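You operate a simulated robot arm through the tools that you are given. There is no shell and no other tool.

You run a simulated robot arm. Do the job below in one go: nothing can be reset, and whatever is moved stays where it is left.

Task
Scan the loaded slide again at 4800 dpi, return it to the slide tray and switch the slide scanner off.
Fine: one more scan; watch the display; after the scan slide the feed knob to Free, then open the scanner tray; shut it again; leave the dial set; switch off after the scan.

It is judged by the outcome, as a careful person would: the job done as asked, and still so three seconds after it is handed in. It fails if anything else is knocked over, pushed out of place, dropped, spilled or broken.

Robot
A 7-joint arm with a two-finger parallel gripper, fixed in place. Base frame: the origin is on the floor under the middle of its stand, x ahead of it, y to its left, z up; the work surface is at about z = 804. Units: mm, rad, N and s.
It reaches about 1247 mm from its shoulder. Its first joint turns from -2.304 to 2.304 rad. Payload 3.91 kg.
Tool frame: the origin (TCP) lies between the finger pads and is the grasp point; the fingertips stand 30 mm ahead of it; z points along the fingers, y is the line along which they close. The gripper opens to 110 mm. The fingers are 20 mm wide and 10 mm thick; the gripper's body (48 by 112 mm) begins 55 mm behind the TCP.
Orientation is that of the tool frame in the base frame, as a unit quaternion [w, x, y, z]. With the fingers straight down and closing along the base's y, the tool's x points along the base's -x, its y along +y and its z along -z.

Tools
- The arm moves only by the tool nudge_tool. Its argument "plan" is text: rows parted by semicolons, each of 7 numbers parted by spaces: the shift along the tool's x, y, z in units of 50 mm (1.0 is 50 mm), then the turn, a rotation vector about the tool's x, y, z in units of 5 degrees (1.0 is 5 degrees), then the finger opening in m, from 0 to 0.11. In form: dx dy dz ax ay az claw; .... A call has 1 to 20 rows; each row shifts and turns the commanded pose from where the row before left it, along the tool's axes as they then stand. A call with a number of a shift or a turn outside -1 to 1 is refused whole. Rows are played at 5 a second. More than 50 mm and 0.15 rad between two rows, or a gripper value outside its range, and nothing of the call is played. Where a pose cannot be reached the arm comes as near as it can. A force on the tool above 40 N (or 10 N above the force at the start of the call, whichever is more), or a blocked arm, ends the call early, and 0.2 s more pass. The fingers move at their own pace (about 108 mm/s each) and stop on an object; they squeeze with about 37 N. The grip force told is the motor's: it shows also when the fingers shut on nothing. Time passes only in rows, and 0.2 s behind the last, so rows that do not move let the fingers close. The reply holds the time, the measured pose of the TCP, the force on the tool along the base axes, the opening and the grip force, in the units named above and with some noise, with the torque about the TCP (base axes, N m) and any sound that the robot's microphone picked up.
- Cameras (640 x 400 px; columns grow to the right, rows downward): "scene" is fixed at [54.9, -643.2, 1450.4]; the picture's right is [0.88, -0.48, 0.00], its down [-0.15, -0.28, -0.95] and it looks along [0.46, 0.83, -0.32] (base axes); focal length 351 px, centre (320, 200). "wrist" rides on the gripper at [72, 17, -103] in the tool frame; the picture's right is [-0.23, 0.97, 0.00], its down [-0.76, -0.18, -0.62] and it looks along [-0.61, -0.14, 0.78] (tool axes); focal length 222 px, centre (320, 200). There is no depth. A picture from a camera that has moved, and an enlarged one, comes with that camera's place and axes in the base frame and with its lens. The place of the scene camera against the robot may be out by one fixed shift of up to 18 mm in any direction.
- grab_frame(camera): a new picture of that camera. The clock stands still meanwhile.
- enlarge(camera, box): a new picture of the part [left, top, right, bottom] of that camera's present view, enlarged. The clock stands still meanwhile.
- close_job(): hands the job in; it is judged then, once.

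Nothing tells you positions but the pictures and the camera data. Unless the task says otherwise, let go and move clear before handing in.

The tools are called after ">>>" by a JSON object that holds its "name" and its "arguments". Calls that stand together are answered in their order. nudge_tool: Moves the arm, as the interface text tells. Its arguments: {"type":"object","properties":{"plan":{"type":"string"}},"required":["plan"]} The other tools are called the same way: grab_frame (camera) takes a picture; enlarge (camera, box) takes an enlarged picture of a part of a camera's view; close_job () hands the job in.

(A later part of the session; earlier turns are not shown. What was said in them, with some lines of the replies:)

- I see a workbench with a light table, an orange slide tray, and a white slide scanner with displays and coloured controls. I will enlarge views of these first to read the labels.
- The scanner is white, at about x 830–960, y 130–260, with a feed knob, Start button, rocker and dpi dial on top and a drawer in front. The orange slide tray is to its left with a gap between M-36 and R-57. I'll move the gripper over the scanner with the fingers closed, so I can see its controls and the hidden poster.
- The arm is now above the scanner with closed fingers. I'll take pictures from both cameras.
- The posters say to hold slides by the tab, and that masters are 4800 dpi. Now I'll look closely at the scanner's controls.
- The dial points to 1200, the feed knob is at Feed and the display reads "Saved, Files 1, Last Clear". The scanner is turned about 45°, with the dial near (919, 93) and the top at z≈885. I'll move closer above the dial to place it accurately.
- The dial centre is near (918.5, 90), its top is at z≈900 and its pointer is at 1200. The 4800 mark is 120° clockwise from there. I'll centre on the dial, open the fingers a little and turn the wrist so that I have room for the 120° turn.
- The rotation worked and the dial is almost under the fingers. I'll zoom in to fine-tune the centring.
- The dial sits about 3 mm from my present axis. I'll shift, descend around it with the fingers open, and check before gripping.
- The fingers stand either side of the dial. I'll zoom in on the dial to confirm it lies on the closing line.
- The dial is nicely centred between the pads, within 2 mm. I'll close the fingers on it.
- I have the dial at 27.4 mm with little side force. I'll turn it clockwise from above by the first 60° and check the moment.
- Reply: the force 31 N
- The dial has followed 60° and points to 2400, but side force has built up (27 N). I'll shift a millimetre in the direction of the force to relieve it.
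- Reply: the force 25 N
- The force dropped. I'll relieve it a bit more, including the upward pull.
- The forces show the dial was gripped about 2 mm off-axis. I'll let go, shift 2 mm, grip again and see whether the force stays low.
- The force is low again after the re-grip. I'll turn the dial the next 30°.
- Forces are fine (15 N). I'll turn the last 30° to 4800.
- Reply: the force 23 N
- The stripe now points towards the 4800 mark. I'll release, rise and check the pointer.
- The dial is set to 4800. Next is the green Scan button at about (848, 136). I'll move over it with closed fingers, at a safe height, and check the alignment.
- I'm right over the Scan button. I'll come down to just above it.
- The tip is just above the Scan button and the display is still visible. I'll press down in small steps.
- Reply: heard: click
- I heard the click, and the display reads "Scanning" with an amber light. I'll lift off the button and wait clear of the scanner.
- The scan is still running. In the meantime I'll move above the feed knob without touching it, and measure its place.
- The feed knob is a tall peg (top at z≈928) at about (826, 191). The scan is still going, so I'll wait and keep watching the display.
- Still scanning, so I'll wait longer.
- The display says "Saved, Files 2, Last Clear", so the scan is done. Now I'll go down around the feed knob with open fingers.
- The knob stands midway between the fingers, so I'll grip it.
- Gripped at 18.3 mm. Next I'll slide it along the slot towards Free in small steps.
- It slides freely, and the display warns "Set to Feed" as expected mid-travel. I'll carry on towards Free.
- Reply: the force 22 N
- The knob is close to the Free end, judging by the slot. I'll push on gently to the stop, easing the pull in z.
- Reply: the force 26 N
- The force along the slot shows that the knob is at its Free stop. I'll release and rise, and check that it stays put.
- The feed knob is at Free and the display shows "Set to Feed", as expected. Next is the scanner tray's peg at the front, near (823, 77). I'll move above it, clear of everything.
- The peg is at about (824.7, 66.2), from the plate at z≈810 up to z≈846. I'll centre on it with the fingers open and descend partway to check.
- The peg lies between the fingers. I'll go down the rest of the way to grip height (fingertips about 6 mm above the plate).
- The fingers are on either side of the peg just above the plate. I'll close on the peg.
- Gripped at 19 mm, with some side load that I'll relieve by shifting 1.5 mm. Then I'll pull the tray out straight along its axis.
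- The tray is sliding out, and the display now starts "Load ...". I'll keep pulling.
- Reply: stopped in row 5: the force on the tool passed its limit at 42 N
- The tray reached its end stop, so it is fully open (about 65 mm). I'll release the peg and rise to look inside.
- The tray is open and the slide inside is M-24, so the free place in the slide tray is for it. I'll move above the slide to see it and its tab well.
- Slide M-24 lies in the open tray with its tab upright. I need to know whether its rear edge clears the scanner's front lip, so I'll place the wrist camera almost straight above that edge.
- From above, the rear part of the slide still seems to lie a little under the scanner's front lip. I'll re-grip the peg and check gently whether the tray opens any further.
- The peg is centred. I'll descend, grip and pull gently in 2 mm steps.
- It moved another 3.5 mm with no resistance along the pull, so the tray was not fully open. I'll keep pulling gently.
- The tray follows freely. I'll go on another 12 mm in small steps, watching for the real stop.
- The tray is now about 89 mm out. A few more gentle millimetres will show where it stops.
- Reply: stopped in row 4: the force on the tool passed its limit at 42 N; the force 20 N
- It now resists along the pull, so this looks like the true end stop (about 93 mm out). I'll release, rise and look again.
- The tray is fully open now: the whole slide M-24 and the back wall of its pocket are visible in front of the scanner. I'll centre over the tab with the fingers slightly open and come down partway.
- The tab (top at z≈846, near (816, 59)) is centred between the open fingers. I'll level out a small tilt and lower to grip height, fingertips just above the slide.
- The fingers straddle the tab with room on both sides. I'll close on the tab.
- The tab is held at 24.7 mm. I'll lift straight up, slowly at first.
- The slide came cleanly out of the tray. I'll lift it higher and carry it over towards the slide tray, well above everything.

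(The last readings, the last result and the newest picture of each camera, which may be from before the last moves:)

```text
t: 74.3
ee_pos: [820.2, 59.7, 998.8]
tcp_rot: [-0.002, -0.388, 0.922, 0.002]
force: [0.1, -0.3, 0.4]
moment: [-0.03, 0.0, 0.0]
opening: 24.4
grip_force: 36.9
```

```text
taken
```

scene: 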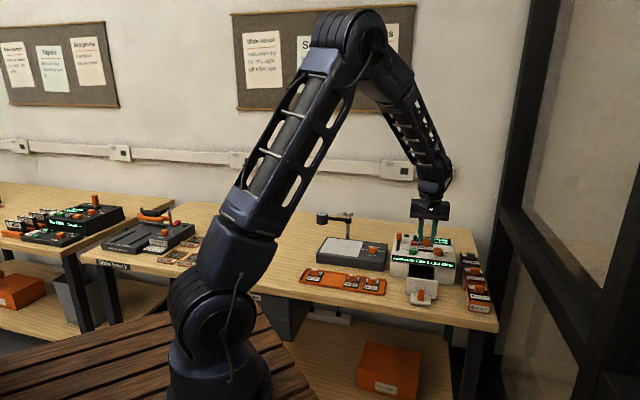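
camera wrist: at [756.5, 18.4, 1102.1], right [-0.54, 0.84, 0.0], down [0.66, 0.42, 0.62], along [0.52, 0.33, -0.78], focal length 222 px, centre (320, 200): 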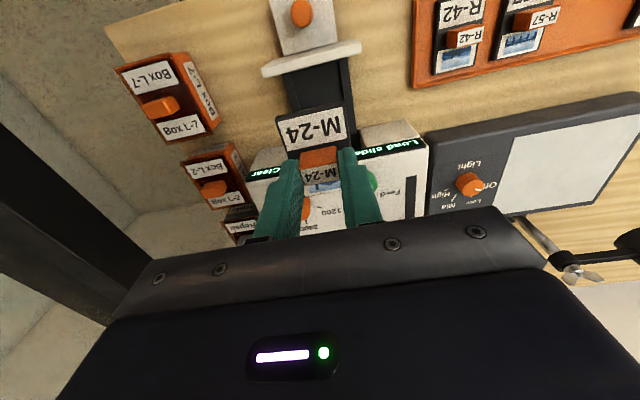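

The slide is held level. I'll carry it along the tray's axis to above the empty place, between M-36 and R-57.

>>> {"name": "nudge_tool", "arguments": {"plan": "0.04 0.4 0 0 0 0 0.015; 0.07 0.7 0 0 0 0 0.015; 0.078 0.77 0 0 0 0 0.015; 0.078 0.77 0 0 0 0 0.015; 0.078 0.77 0 0 0 0 0.015; 0.078 0.77 0 0 0 0 0.015; 0.07 0.7 0 0 0 0 0.015; 0.05 0.5 0 0 0 0 0.015; 0.035 0.3 0 0 0 0 0.015; 0 0 0 0 0 0 0.015; 0 0 0 0 0 0 0.015"}}

>>> {"name": "grab_frame", "arguments": {"camera": "wrist"}}

>>> {"name": "enlarge", "arguments": {"camera": "wrist", "box": [160, 0, 480, 200]}}

>>> {"name": "enlarge", "arguments": {"camera": "scene", "box": [290, 220, 402, 300]}}

```text
t: 76.7
ee_pos: [592.7, 237.9, 998.9]
tcp_rot: [-0.001, -0.388, 0.922, 0.001]
force: [0.3, -0.3, -0.7]
moment: [0.0, -0.01, -0.01]
opening: 24.8
grip_force: 37.4
```

```text
taken
camera wrist: at [530.7, 196.7, 1102.5], right [-0.54, 0.84, 0.0], down [0.66, 0.42, 0.62], along [0.52, 0.33, -0.78], focal length 222 px, centre (320, 200)
```

wrist: 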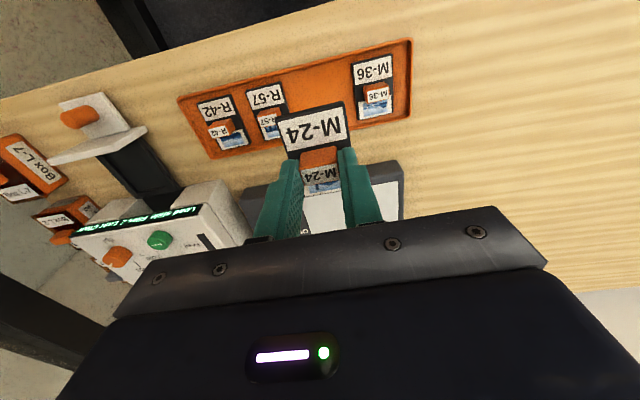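

```text
2.00 times, centred on (320, 100) of wrist
camera zoom: at [530.7, 196.7, 1102.5], right [-0.54, 0.84, 0.0], down [0.66, 0.42, 0.62], along [0.52, 0.33, -0.78], focal length 444 px, centre (320, 400)
```

zoom: 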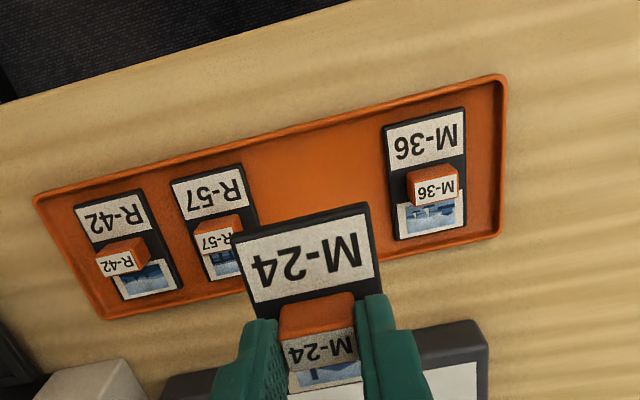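

```text
5.00 times, centred on (346, 260) of scene
camera zoom: at [54.9, -643.2, 1450.4], right [0.88, -0.48, 0.0], down [-0.15, -0.28, -0.95], along [0.46, 0.83, -0.32], focal length 1754 px, centre (190, -100)
```

zoom: 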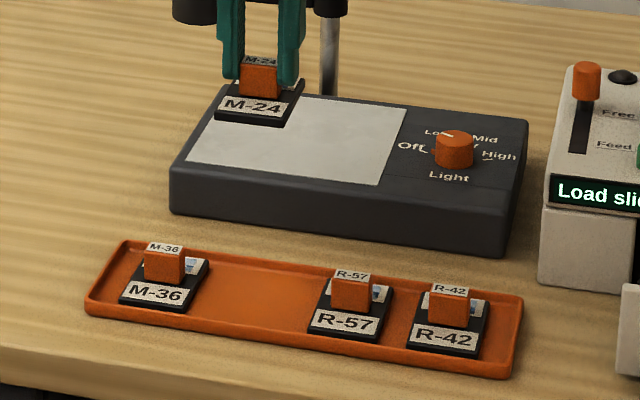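

M-36 is at about (549, 285) and R-57 at about (643, 194), so the empty place has its centre near (596, 239). I'll shift 4 mm and lower to about 15 mm above its rest.

>>> {"name": "nudge_tool", "arguments": {"plan": "-0.08 0 0 0 0 0 0.015; 0 0 0.5 0 0 0 0.015; 0 0 0.6 0 0 0 0.015; 0 0 0.6 0 0 0 0.015; 0 0 0.5 0 0 0 0.015; 0 0 0.36 0 0 0 0.015; 0 0 0 0 0 0 0.015; 0 0 0 0 0 0 0.015"}}

>>> {"name": "grab_frame", "arguments": {"camera": "wrist"}}

>>> {"name": "enlarge", "arguments": {"camera": "scene", "box": [290, 240, 402, 310]}}

```text
t: 78.5
ee_pos: [596.1, 240.2, 872.1]
tcp_rot: [-0.001, -0.387, 0.922, 0.001]
force: [-0.2, -0.3, 0.1]
moment: [0.01, -0.02, 0.01]
opening: 24.9
grip_force: 36.8
```

```text
taken
camera wrist: at [534.0, 199.1, 974.9], right [-0.54, 0.84, 0.0], down [0.66, 0.42, 0.62], along [0.52, 0.34, -0.78], focal length 222 px, centre (320, 200)
```

wrist: 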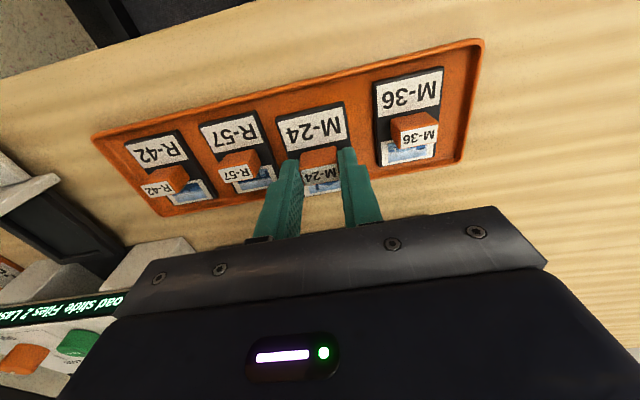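

```text
5.71 times, centred on (346, 275) of scene
camera zoom: at [54.9, -643.2, 1450.4], right [0.88, -0.48, 0.0], down [-0.15, -0.28, -0.95], along [0.46, 0.83, -0.32], focal length 2005 px, centre (171, -229)
```

zoom: 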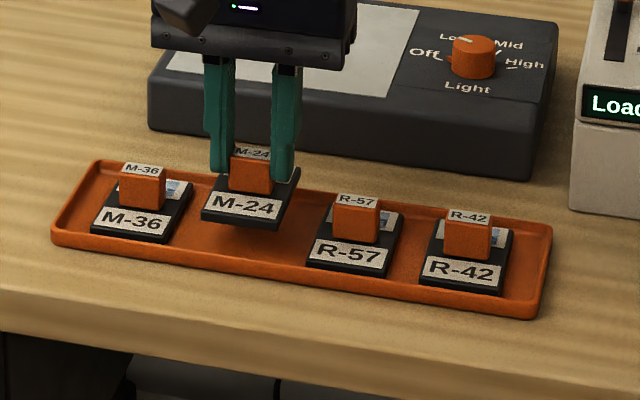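

The slide is right above the empty place, in line with its neighbours. I'll lower it the last few millimetres, feeling for contact.

>>> {"name": "nudge_tool", "arguments": {"plan": "0 0 0.1 0 0 0 0.015; 0 0 0.1 0 0 0 0.015; 0 0 0.06 0 0 0 0.015; 0 0 0 0 0 0 0.015"}}

>>> {"name": "enlarge", "arguments": {"camera": "scene", "box": [290, 240, 402, 310]}}

```text
t: 79.5
ee_pos: [596.1, 240.5, 857.8]
tcp_rot: [-0.001, -0.388, 0.922, 0.001]
force: [0.8, -0.6, 0.0]
moment: [0.01, 0.0, -0.02]
opening: 25.0
grip_force: 36.9
```

```text
5.71 times, centred on (346, 275) of scene
camera zoom: at [54.9, -643.2, 1450.4], right [0.88, -0.48, 0.0], down [-0.15, -0.28, -0.95], along [0.46, 0.83, -0.32], focal length 2005 px, centre (171, -229)
```

zoom: 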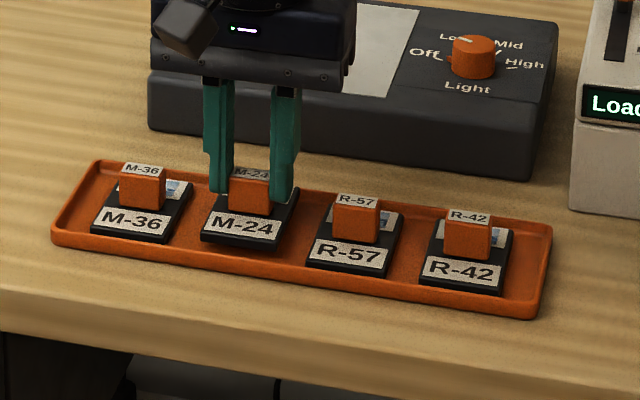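

It is still about 6 mm above rest. I'll continue down in 1.5 mm steps.

>>> {"name": "nudge_tool", "arguments": {"plan": "0 0 0.03 0 0 0 0.015; 0 0 0.03 0 0 0 0.015; 0 0 0.03 0 0 0 0.015; 0 0 0 0 0 0 0.015"}}

```text
t: 80.5
ee_pos: [594.6, 240.9, 852.3]
tcp_rot: [-0.002, -0.388, 0.922, 0.001]
force: [-0.3, -0.3, 0.7]
moment: [-0.02, 0.02, 0.04]
opening: 24.4
grip_force: 37.0
```

>>> {"name": "nudge_tool", "arguments": {"plan": "0 0 0.025 0 0 0 0.015; 0 0 0 0 0 0 0.015"}}

>>> {"name": "enlarge", "arguments": {"camera": "scene", "box": [300, 255, 380, 305]}}

```text
t: 81.1
ee_pos: [595.6, 239.1, 851.1]
tcp_rot: [-0.002, -0.388, 0.922, 0.002]
force: [0.4, -0.1, -0.1]
moment: [-0.01, 0.01, 0.01]
opening: 24.9
grip_force: 37.2
```

```text
8.00 times, centred on (340, 280) of scene
camera zoom: at [54.9, -643.2, 1450.4], right [0.88, -0.48, 0.0], down [-0.15, -0.28, -0.95], along [0.46, 0.83, -0.32], focal length 2807 px, centre (160, -440)
```

zoom: 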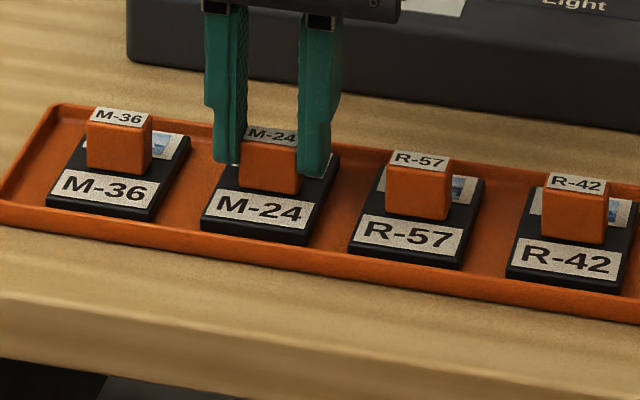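

It is about 2 mm above rest. I'll go down in 1 mm steps until I feel contact.

>>> {"name": "nudge_tool", "arguments": {"plan": "0 0 0.02 0 0 0 0.015; 0 0 0.015 0 0 0 0.015; 0 0 0 0 0 0 0.015"}}

```text
t: 81.9
ee_pos: [596.0, 240.3, 850.4]
tcp_rot: [-0.002, -0.387, 0.922, 0.001]
force: [-0.9, -1.3, 13.6]
moment: [-0.11, 0.02, -0.02]
opening: 24.7
grip_force: 36.9
```

Contact is felt (14 N), so the slide is resting in the tray. I'll open the fingers and rise straight up.

>>> {"name": "nudge_tool", "arguments": {"plan": "0 0 -0.01 0 0 0 0.015; 0 0 0 0 0 0 0.03; 0 0 0 0 0 0 0.038; 0 0 0 0 0 0 0.038; 0 0 -0.2 0 0 0 0.038; 0 0 -0.5 0 0 0 0.038; 0 0 -0.7 0 0 0 0.038; 0 0 -0.7 0 0 0 0.038; 0 0 -0.7 0 0 0 0.038; 0 0 0 0 0 0 0.038"}}

>>> {"name": "grab_frame", "arguments": {"camera": "wrist"}}

>>> {"name": "enlarge", "arguments": {"camera": "scene", "box": [290, 240, 402, 310]}}

```text
t: 84.1
ee_pos: [593.7, 239.9, 992.0]
tcp_rot: [-0.002, -0.387, 0.922, 0.002]
force: [0.0, 0.2, -0.7]
moment: [0.0, 0.02, -0.01]
opening: 38.0
grip_force: 0.0
```

```text
taken
camera wrist: at [532.4, 198.7, 1095.6], right [-0.54, 0.84, 0.0], down [0.66, 0.42, 0.62], along [0.52, 0.33, -0.78], focal length 222 px, centre (320, 200)
```

wrist: 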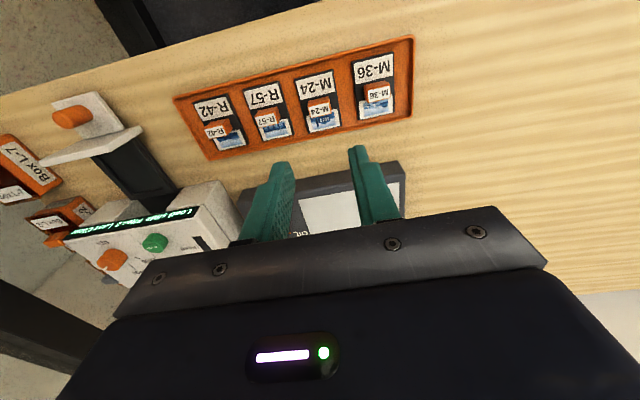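

```text
5.71 times, centred on (346, 275) of scene
camera zoom: at [54.9, -643.2, 1450.4], right [0.88, -0.48, 0.0], down [-0.15, -0.28, -0.95], along [0.46, 0.83, -0.32], focal length 2005 px, centre (171, -229)
```

zoom: 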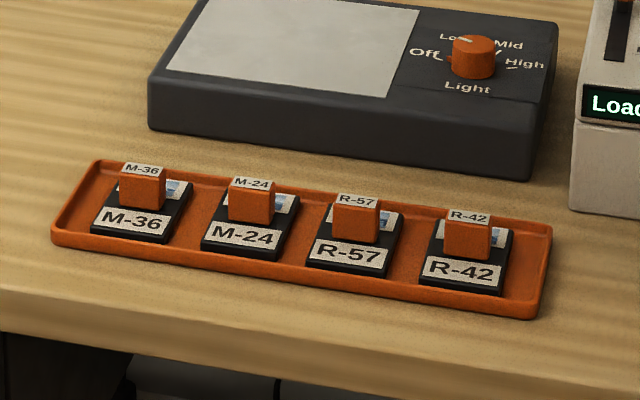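

M-24 now stands in the slide tray in line with the others. Next I'll go back to the scanner tray's peg, near (758, 0), to shut the tray.

>>> {"name": "nudge_tool", "arguments": {"plan": "0.141 -0.714 0 0 0 0 0.05; 0.141 -0.714 0 0 0 0 0.05; 0.141 -0.714 0 0 0 0 0.05; 0.141 -0.714 0 0 0 0 0.05; 0.141 -0.714 0 0 0 0 0.05; 0.141 -0.714 0 0 0 0 0.05; 0.141 -0.714 0 0 0 0 0.05; 0.141 -0.714 0 0 0 0 0.05; 0 0 0 0 0 0 0.05; 0 0 0 0 0 0 0.05"}}

>>> {"name": "grab_frame", "arguments": {"camera": "wrist"}}

>>> {"name": "enlarge", "arguments": {"camera": "wrist", "box": [220, 40, 420, 165]}}

```text
t: 86.3
ee_pos: [759.9, 1.9, 991.1]
tcp_rot: [-0.002, -0.388, 0.921, 0.001]
force: [-0.2, 0.6, -0.4]
moment: [0.0, 0.0, -0.02]
opening: 50.3
grip_force: 0.1
```

```text
taken
camera wrist: at [698.6, -39.5, 1094.9], right [-0.54, 0.84, 0.0], down [0.66, 0.42, 0.62], along [0.52, 0.33, -0.78], focal length 222 px, centre (320, 200)
```

wrist: 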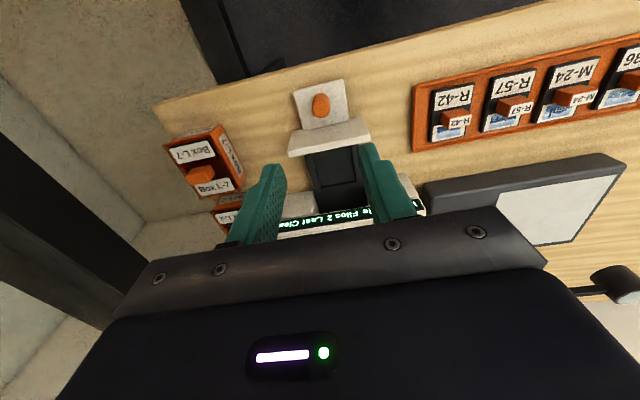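

```text
3.20 times, centred on (320, 102) of wrist
camera zoom: at [698.6, -39.5, 1094.9], right [-0.54, 0.84, 0.0], down [0.66, 0.42, 0.62], along [0.52, 0.33, -0.78], focal length 711 px, centre (320, 512)
```

zoom: 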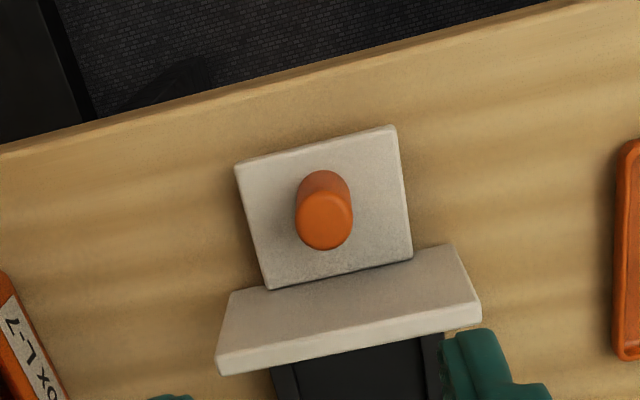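

The peg is nearly centred. I'll descend around it with the fingers open.

>>> {"name": "nudge_tool", "arguments": {"plan": "0 0.035 0.6 0 0 0 0.05; 0 0 0.7 0 0 0 0.05; 0 0 0.7 0 0 0 0.05; 0 0 0.5 0 0 0 0.05; 0 0 0.36 0 0 0 0.05; 0 0 0 0 0 0 0.05; 0 0 0 0 0 0 0.05"}}

>>> {"name": "enlarge", "arguments": {"camera": "wrist", "box": [220, 80, 420, 205]}}

```text
t: 87.9
ee_pos: [762.3, 2.2, 847.7]
tcp_rot: [-0.001, -0.387, 0.922, 0.002]
force: [0.0, 0.5, 0.6]
moment: [-0.02, 0.01, -0.01]
opening: 50.1
grip_force: 0.0
```

```text
3.20 times, centred on (320, 142) of wrist
camera zoom: at [699.9, -38.8, 952.3], right [-0.54, 0.84, 0.0], down [0.66, 0.42, 0.62], along [0.52, 0.33, -0.78], focal length 711 px, centre (320, 384)
```

zoom: 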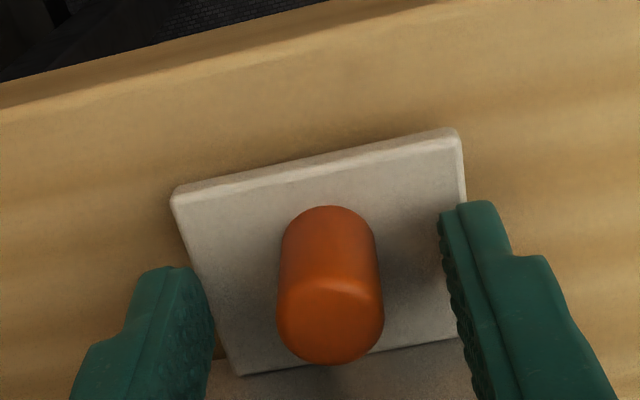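

The peg is between the pads. I'll grip it and push the tray in along its axis.

>>> {"name": "nudge_tool", "arguments": {"plan": "0 0 0 0 0 0 0.03; 0 0 0 0 0 0 0.012; 0 0 0 0 0 0 0.012; 0 0 0 0 0 0 0.012"}}

>>> {"name": "nudge_tool", "arguments": {"plan": "-0.06 0 0 0 0 0 0.012; -0.1 0 0 0 0 0 0.012; -0.12 0 0 0 0 0 0.012; -0.12 0 0 0 0 0 0.012; -0.12 0 0 0 0 0 0.012; 0 0 0 0 0 0 0.012"}}

```text
t: 88.9
ee_pos: [761.2, 4.3, 848.8]
tcp_rot: [-0.003, -0.389, 0.921, 0.002]
force: [-24.8, 24.9, 0.7]
moment: [0.47, 0.21, -0.05]
opening: 19.0
grip_force: 45.4
```

```text
t: 89.7
ee_pos: [769.1, 12.1, 846.9]
tcp_rot: [-0.001, -0.388, 0.922, 0.002]
force: [-5.1, 6.5, 14.0]
moment: [-0.13, 0.16, 0.04]
opening: 18.8
grip_force: 44.4
stopped in row 3: the force on the tool passed its limit at 45 N (the readings are from after the stop); the commanded pose is now the measured one
```

Side load from the off-centre grip tripped the limit, but the tray has started moving and the load has dropped. I'll keep pushing gently.

>>> {"name": "nudge_tool", "arguments": {"plan": "-0.06 0.01 0 0 0 0 0.012; -0.08 0 0 0 0 0 0.012; -0.1 0 0 0 0 0 0.012; -0.1 0 0 0 0 0 0.012; -0.1 0 0 0 0 0 0.012; 0 0 0 0 0 0 0.012"}}

```text
t: 91.1
ee_pos: [783.3, 26.0, 848.4]
tcp_rot: [-0.001, -0.388, 0.922, 0.0]
force: [-6.2, 6.6, 25.9]
moment: [-0.21, 0.29, 0.02]
opening: 18.8
grip_force: 45.4
```

There is vertical load building up, so I'll ease up slightly while pushing on.

>>> {"name": "nudge_tool", "arguments": {"plan": "-0.06 0.01 -0.03 0 0 0 0.012; -0.1 0 -0.01 0 0 0 0.012; -0.1 0 0 0 0 0 0.012; -0.1 0 0 0 0 0 0.012; -0.1 0 0 0 0 0 0.012; 0 0 0 0 0 0 0.012"}}

```text
t: 92.5
ee_pos: [800.4, 42.8, 847.1]
tcp_rot: [-0.002, -0.387, 0.922, 0.001]
force: [8.3, -8.7, -29.1]
moment: [-0.48, -0.23, 0.03]
opening: 19.2
grip_force: 45.1
```

I'll correct the vertical load back by about 1 mm and keep pushing. About 32 mm remain.

>>> {"name": "nudge_tool", "arguments": {"plan": "-0.06 -0.01 0.02 0 0 0 0.012; -0.1 0 0 0 0 0 0.012; -0.1 0 0 0 0 0 0.012; -0.1 0 0 0 0 0 0.012; -0.1 0 0 0 0 0 0.012; 0 0 0 0 0 0 0.012"}}

```text
t: 93.9
ee_pos: [815.7, 60.4, 848.6]
tcp_rot: [-0.002, -0.388, 0.922, 0.0]
force: [6.2, -6.5, -13.8]
moment: [-0.22, -0.31, 0.02]
opening: 19.3
grip_force: 44.9
```

>>> {"name": "nudge_tool", "arguments": {"plan": "-0.06 0 0.01 0 0 0 0.012; -0.06 0 0 0 0 0 0.012; -0.05 0 0 0 0 0 0.012; -0.04 0 0 0 0 0 0.012; 0 0 0 0 0 0 0.012"}}

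>>> {"name": "enlarge", "arguments": {"camera": "scene", "box": [360, 230, 472, 310]}}

```text
t: 95.1
ee_pos: [822.3, 66.3, 847.5]
tcp_rot: [-0.001, -0.387, 0.922, 0.001]
force: [9.0, -7.8, -10.3]
moment: [-0.18, -0.42, 0.06]
opening: 18.9
grip_force: 44.7
```

```text
5.00 times, centred on (416, 270) of scene
camera zoom: at [54.9, -643.2, 1450.4], right [0.88, -0.48, 0.0], down [-0.15, -0.28, -0.95], along [0.46, 0.83, -0.32], focal length 1754 px, centre (-160, -150)
```

zoom: 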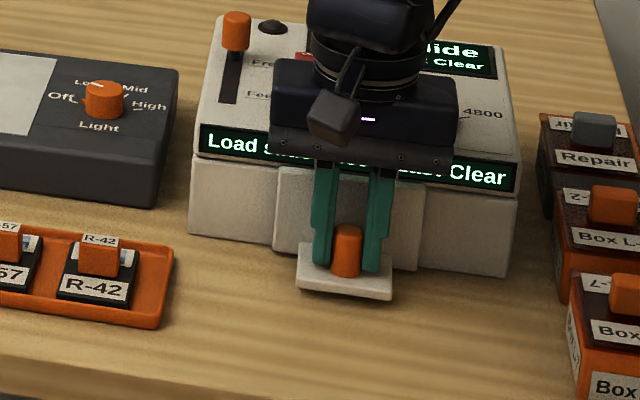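

The panel is nearly flush. I'll push a few millimetres more, until I feel the stop.

>>> {"name": "nudge_tool", "arguments": {"plan": "-0.03 0 0 0 0 0 0.012; -0.03 0 0 0 0 0 0.012; -0.03 0 0 0 0 0 0.012; 0 0 0 0 0 0 0.012"}}

>>> {"name": "enlarge", "arguments": {"camera": "scene", "box": [360, 230, 472, 310]}}

```text
t: 96.1
ee_pos: [826.8, 69.3, 849.0]
tcp_rot: [-0.003, -0.388, 0.922, 0.001]
force: [-8.5, -18.2, -1.5]
moment: [-0.81, 0.33, -0.01]
opening: 19.2
grip_force: 44.9
```

```text
5.00 times, centred on (416, 270) of scene
camera zoom: at [54.9, -643.2, 1450.4], right [0.88, -0.48, 0.0], down [-0.15, -0.28, -0.95], along [0.46, 0.83, -0.32], focal length 1754 px, centre (-160, -150)
```

zoom: 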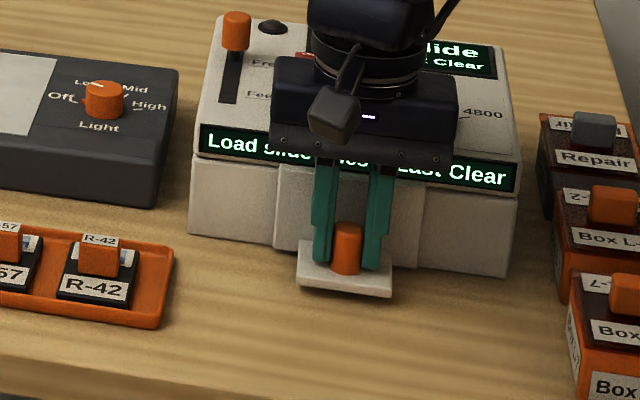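

The stop is reached (about 19 N along the axis), and the plate is back at its first position. I'll release and rise.

>>> {"name": "nudge_tool", "arguments": {"plan": "0 0 0 0 0 0 0.05; 0 0 0 0 0 0 0.05; 0 0 -0.4 0 0 0 0.05; 0 0 -0.7 0 0 0 0.05; 0 0 -0.8 0 0 0 0.05; 0 0 -0.8 0 0 0 0.05; 0 0 -0.3 0 0 0 0.0; 0 0 0 0 0 0 0.0; 0 0 0 0 0 0 0.0"}}

>>> {"name": "grab_frame", "arguments": {"camera": "wrist"}}

>>> {"name": "enlarge", "arguments": {"camera": "scene", "box": [360, 220, 472, 300]}}

```text
t: 98.1
ee_pos: [827.0, 70.1, 997.2]
tcp_rot: [0.0, -0.387, 0.922, 0.001]
force: [-0.5, 0.1, 0.5]
moment: [0.03, 0.0, 0.0]
opening: 0.1
grip_force: 36.9
```

```text
taken
camera wrist: at [765.7, 29.5, 1101.5], right [-0.54, 0.84, 0.0], down [0.66, 0.42, 0.62], along [0.52, 0.34, -0.78], focal length 222 px, centre (320, 200)
```

wrist: 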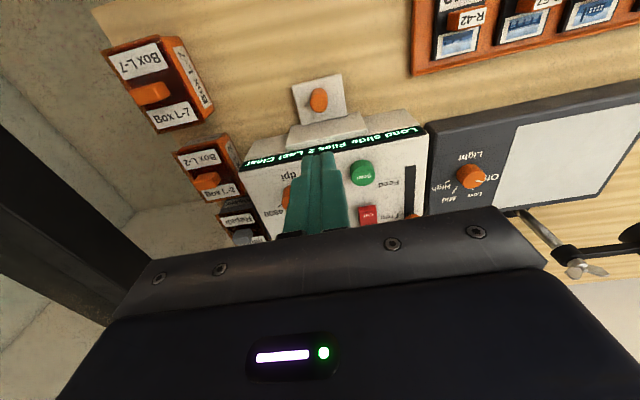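

```text
5.00 times, centred on (416, 260) of scene
camera zoom: at [54.9, -643.2, 1450.4], right [0.88, -0.48, 0.0], down [-0.15, -0.28, -0.95], along [0.46, 0.83, -0.32], focal length 1754 px, centre (-160, -100)
```

zoom: 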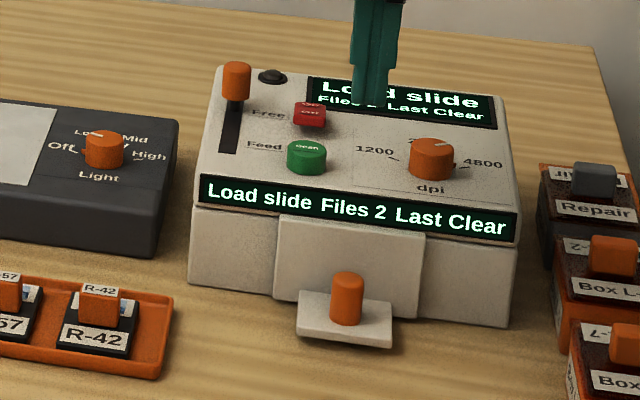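

The tray is shut and the scanner hasn't moved. Last, I'll press the "Off" half of the red rocker near (888, 173). I'll move above it first and check.

>>> {"name": "nudge_tool", "arguments": {"plan": "-0.58 0.1435 0 0 0 0 0.0; -0.58 0.1435 0 0 0 0 0.0; -0.58 0.1435 0 0 0 0 0.0; -0.58 0.1435 0 0 0 0 0.0; 0 0 0 0 0 0 0.0; 0 0 0 0 0 0 0.0"}}

>>> {"name": "grab_frame", "arguments": {"camera": "wrist"}}

>>> {"name": "enlarge", "arguments": {"camera": "wrist", "box": [220, 50, 420, 175]}}

```text
t: 99.5
ee_pos: [889.7, 172.5, 997.9]
tcp_rot: [-0.001, -0.387, 0.922, 0.002]
force: [0.1, -0.2, -0.3]
moment: [0.01, 0.02, 0.0]
opening: 0.1
grip_force: 37.4
```

```text
taken
camera wrist: at [827.6, 132.0, 1101.4], right [-0.54, 0.84, 0.0], down [0.66, 0.42, 0.62], along [0.52, 0.34, -0.78], focal length 222 px, centre (320, 200)
```

wrist: 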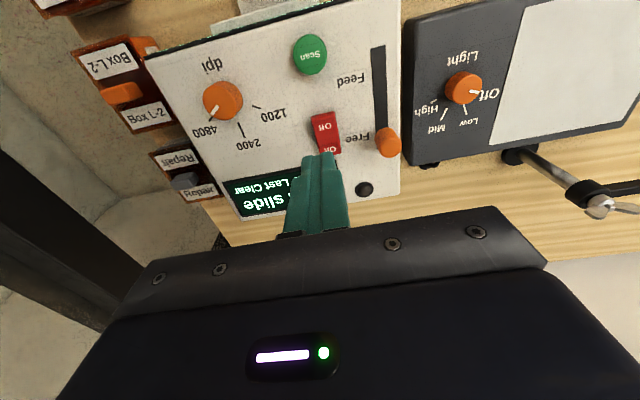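

```text
3.20 times, centred on (320, 112) of wrist
camera zoom: at [827.6, 132.0, 1101.4], right [-0.54, 0.84, 0.0], down [0.66, 0.42, 0.62], along [0.52, 0.34, -0.78], focal length 711 px, centre (320, 480)
```

zoom: 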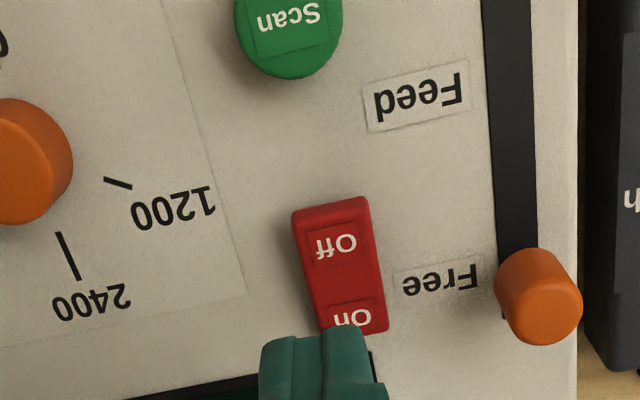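

The axis lands 5 mm beside the "Off" text. I'll correct that and come down to just above it.

>>> {"name": "nudge_tool", "arguments": {"plan": "-0.02 0.094 0.3 0 0 0 0.0; 0 0 0.5 0 0 0 0.0; 0 0 0.46 0 0 0 0.0; 0 0 0 0 0 0 0.0; 0 0 0 0 0 0 0.0"}}

>>> {"name": "enlarge", "arguments": {"camera": "wrist", "box": [220, 80, 420, 205]}}

>>> {"name": "enlarge", "arguments": {"camera": "scene", "box": [380, 220, 476, 280]}}

```text
t: 100.7
ee_pos: [884.5, 178.4, 933.9]
tcp_rot: [-0.002, -0.388, 0.922, 0.002]
force: [-1.4, 0.0, 1.5]
moment: [-0.03, 0.03, 0.0]
opening: 0.0
grip_force: 37.2
```

```text
3.20 times, centred on (320, 142) of wrist
camera zoom: at [821.8, 137.4, 1038.9], right [-0.54, 0.84, 0.0], down [0.66, 0.42, 0.62], along [0.52, 0.34, -0.78], focal length 711 px, centre (320, 384)
```

zoom: 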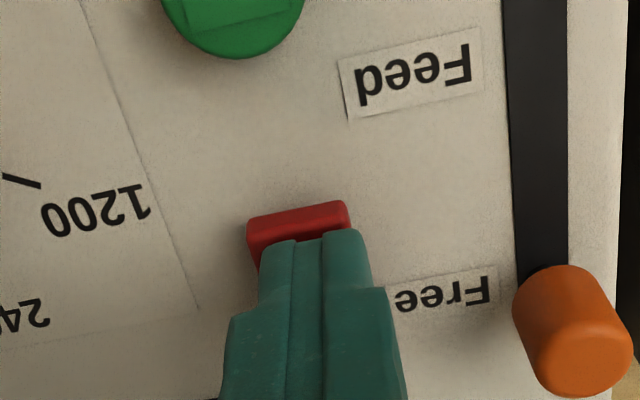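

```text
6.67 times, centred on (428, 250) of scene
camera zoom: at [54.9, -643.2, 1450.4], right [0.88, -0.48, 0.0], down [-0.15, -0.28, -0.95], along [0.46, 0.83, -0.32], focal length 2339 px, centre (-400, -133)
```

zoom: 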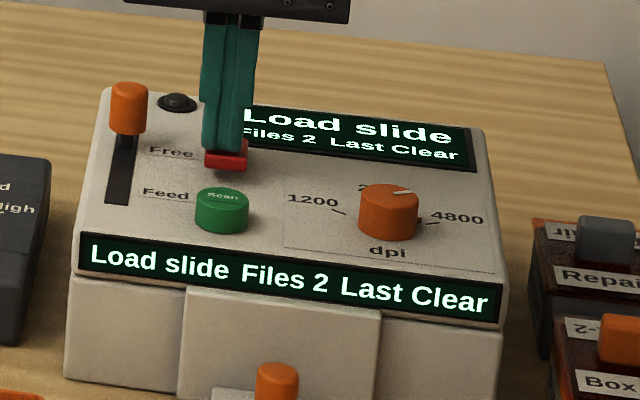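

The tip sits slightly far back on the rocker. I'll raise a little, shift 4 mm to the front so that it's only over the "Off" half, and then press gently.

>>> {"name": "nudge_tool", "arguments": {"plan": "0 0 -0.06 0 0 0 0.0; 0.08 -0.03 0 0 0 0 0.0; 0 0 0 0 0 0 0.0"}}

>>> {"name": "enlarge", "arguments": {"camera": "wrist", "box": [220, 80, 420, 205]}}

```text
t: 101.5
ee_pos: [883.5, 174.7, 938.0]
tcp_rot: [-0.001, -0.387, 0.922, 0.001]
force: [0.6, 0.2, -0.1]
moment: [0.03, -0.03, 0.01]
opening: 0.1
grip_force: 37.3
```

```text
3.20 times, centred on (320, 142) of wrist
camera zoom: at [820.7, 133.6, 1041.5], right [-0.54, 0.84, 0.0], down [0.66, 0.42, 0.62], along [0.52, 0.34, -0.78], focal length 711 px, centre (320, 384)
```

zoom: 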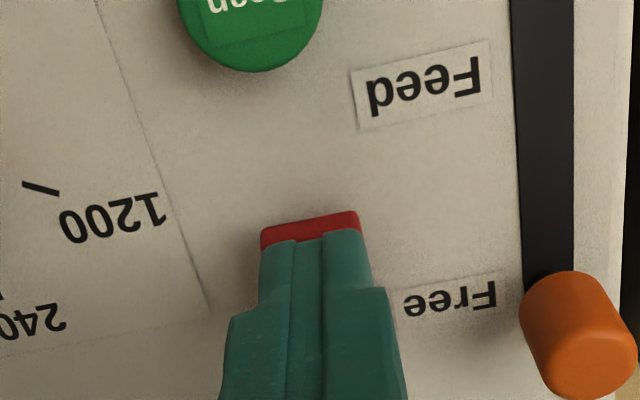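

The tip now covers only the "Off" end. I'll press down in small steps.

>>> {"name": "nudge_tool", "arguments": {"plan": "0 0 0.04 0 0 0 0; 0 0 0.04 0 0 0 0; 0 0 0.04 0 0 0 0; 0 0 0 0 0 0 0"}}

```text
t: 102.5
ee_pos: [883.0, 173.9, 930.9]
tcp_rot: [-0.001, -0.388, 0.922, 0.001]
force: [-0.1, -0.8, -0.8]
moment: [-0.01, -0.03, -0.01]
opening: 0.0
grip_force: 37.3
```

>>> {"name": "nudge_tool", "arguments": {"plan": "0 0 0.03 0 0 0 0; 0 0 0.03 0 0 0 0; 0 0 0 0 0 0 0"}}

>>> {"name": "enlarge", "arguments": {"camera": "scene", "box": [380, 220, 476, 280]}}

```text
t: 103.3
ee_pos: [881.8, 173.3, 930.1]
tcp_rot: [0.0, -0.388, 0.922, 0.001]
force: [0.5, 0.8, 22.7]
moment: [0.21, -0.16, -0.22]
opening: 0.1
grip_force: 36.9
```

```text
6.67 times, centred on (428, 250) of scene
camera zoom: at [54.9, -643.2, 1450.4], right [0.88, -0.48, 0.0], down [-0.15, -0.28, -0.95], along [0.46, 0.83, -0.32], focal length 2339 px, centre (-400, -133)
```

zoom: 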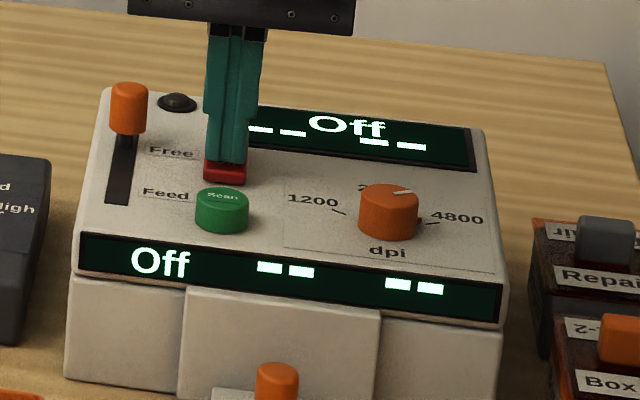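

The display shows "Off". I'll lift off straight up and see that it stays off.

>>> {"name": "nudge_tool", "arguments": {"plan": "0 0 -0.2 0 0 0 0; 0 0 -0.5 0 0 0 0; 0 0 -0.8 0 0 0 0; 0 0 -0.8 0 0 0 0; 0 0 -0.8 0 0 0 0; 0 0 0 0 0 0 0; 0 0 0 0 0 0 0"}}

>>> {"name": "enlarge", "arguments": {"camera": "scene", "box": [380, 220, 476, 280]}}

>>> {"name": "grab_frame", "arguments": {"camera": "wrist"}}

>>> {"name": "grab_frame", "arguments": {"camera": "scene"}}

>>> {"name": "enlarge", "arguments": {"camera": "scene", "box": [290, 225, 500, 320]}}

```text
t: 104.9
ee_pos: [883.8, 173.0, 1083.4]
tcp_rot: [-0.001, -0.387, 0.922, 0.001]
force: [0.8, 0.6, 0.7]
moment: [0.0, 0.01, -0.02]
opening: 0.0
grip_force: 37.1
```

```text
6.67 times, centred on (428, 250) of scene
camera zoom: at [54.9, -643.2, 1450.4], right [0.88, -0.48, 0.0], down [-0.15, -0.28, -0.95], along [0.46, 0.83, -0.32], focal length 2339 px, centre (-400, -133)
```

zoom: 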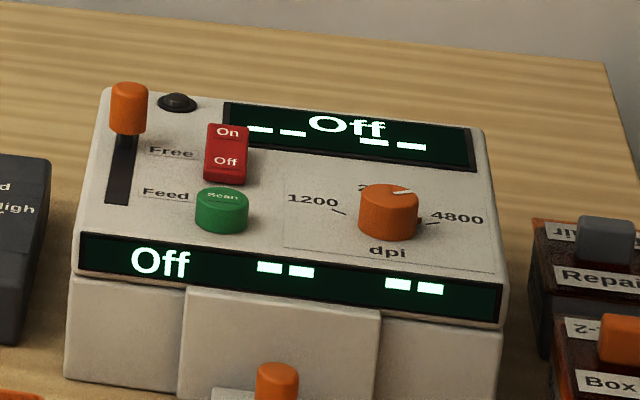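

```text
taken
camera wrist: at [821.5, 132.1, 1187.7], right [-0.54, 0.84, 0.0], down [0.66, 0.42, 0.62], along [0.52, 0.34, -0.78], focal length 222 px, centre (320, 200)
```

wrist: 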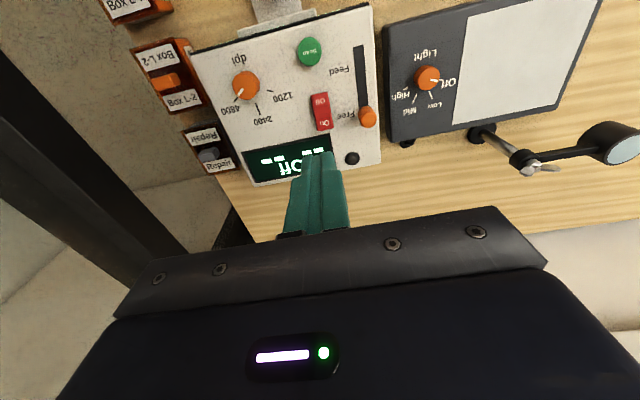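

```text
taken
```

scene: 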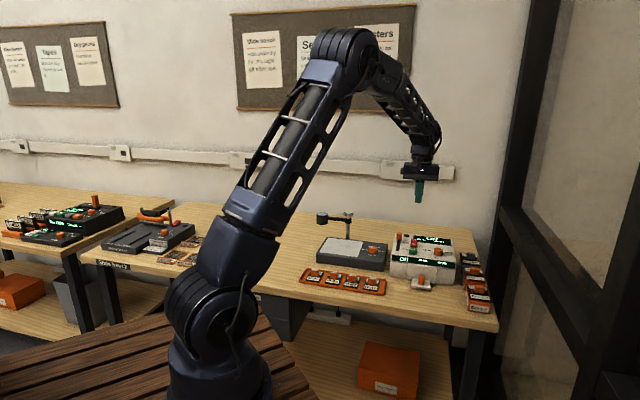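

```text
3.05 times, centred on (395, 272) of scene
camera zoom: at [54.9, -643.2, 1450.4], right [0.88, -0.48, 0.0], down [-0.15, -0.28, -0.95], along [0.46, 0.83, -0.32], focal length 1069 px, centre (91, -21)
```

zoom: 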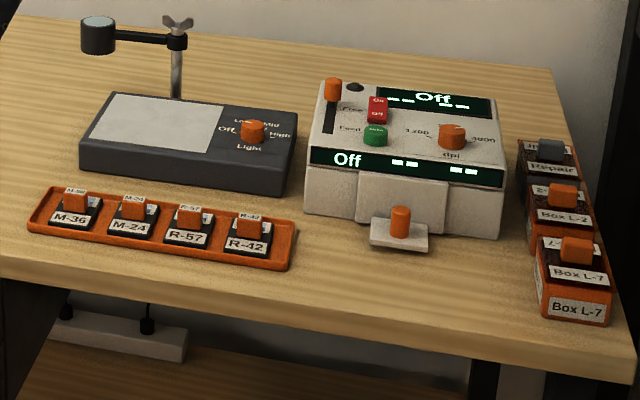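

Everything is as asked:
- The 4800 dpi scan was saved (Files 2, Clear).
- M-24 is in the slide tray and the scanner tray is shut.
- The dial is at 4800 and the feed knob is at Free.
- The scanner is off.

The arm is clear and nothing else has moved, so I'm handing in.

>>> {"name": "close_job", "arguments": {}}

```text
The job is handed in.
```

The job is handed in. I made one new scan of slide M-24 at 4800 dpi, and the display showed "Saved, Files 2, Last Clear" before I touched anything else.

- **Slide:** M-24 is back in the slide tray, in the empty place between M-36 and R-57. I held it by its tab throughout.
- **Scanner:** the tray is shut, the dial is still at 4800, the feed knob is at Free and the display reads "Off".
- **Force limit:** it tripped three times while I moved the scanner tray. One was at the tray's end stop. The other two stopped the tray partway, and it moved freely when I carried on.

The last pictures show nothing else knocked or out of place. The arm was clear of the bench when I handed in.
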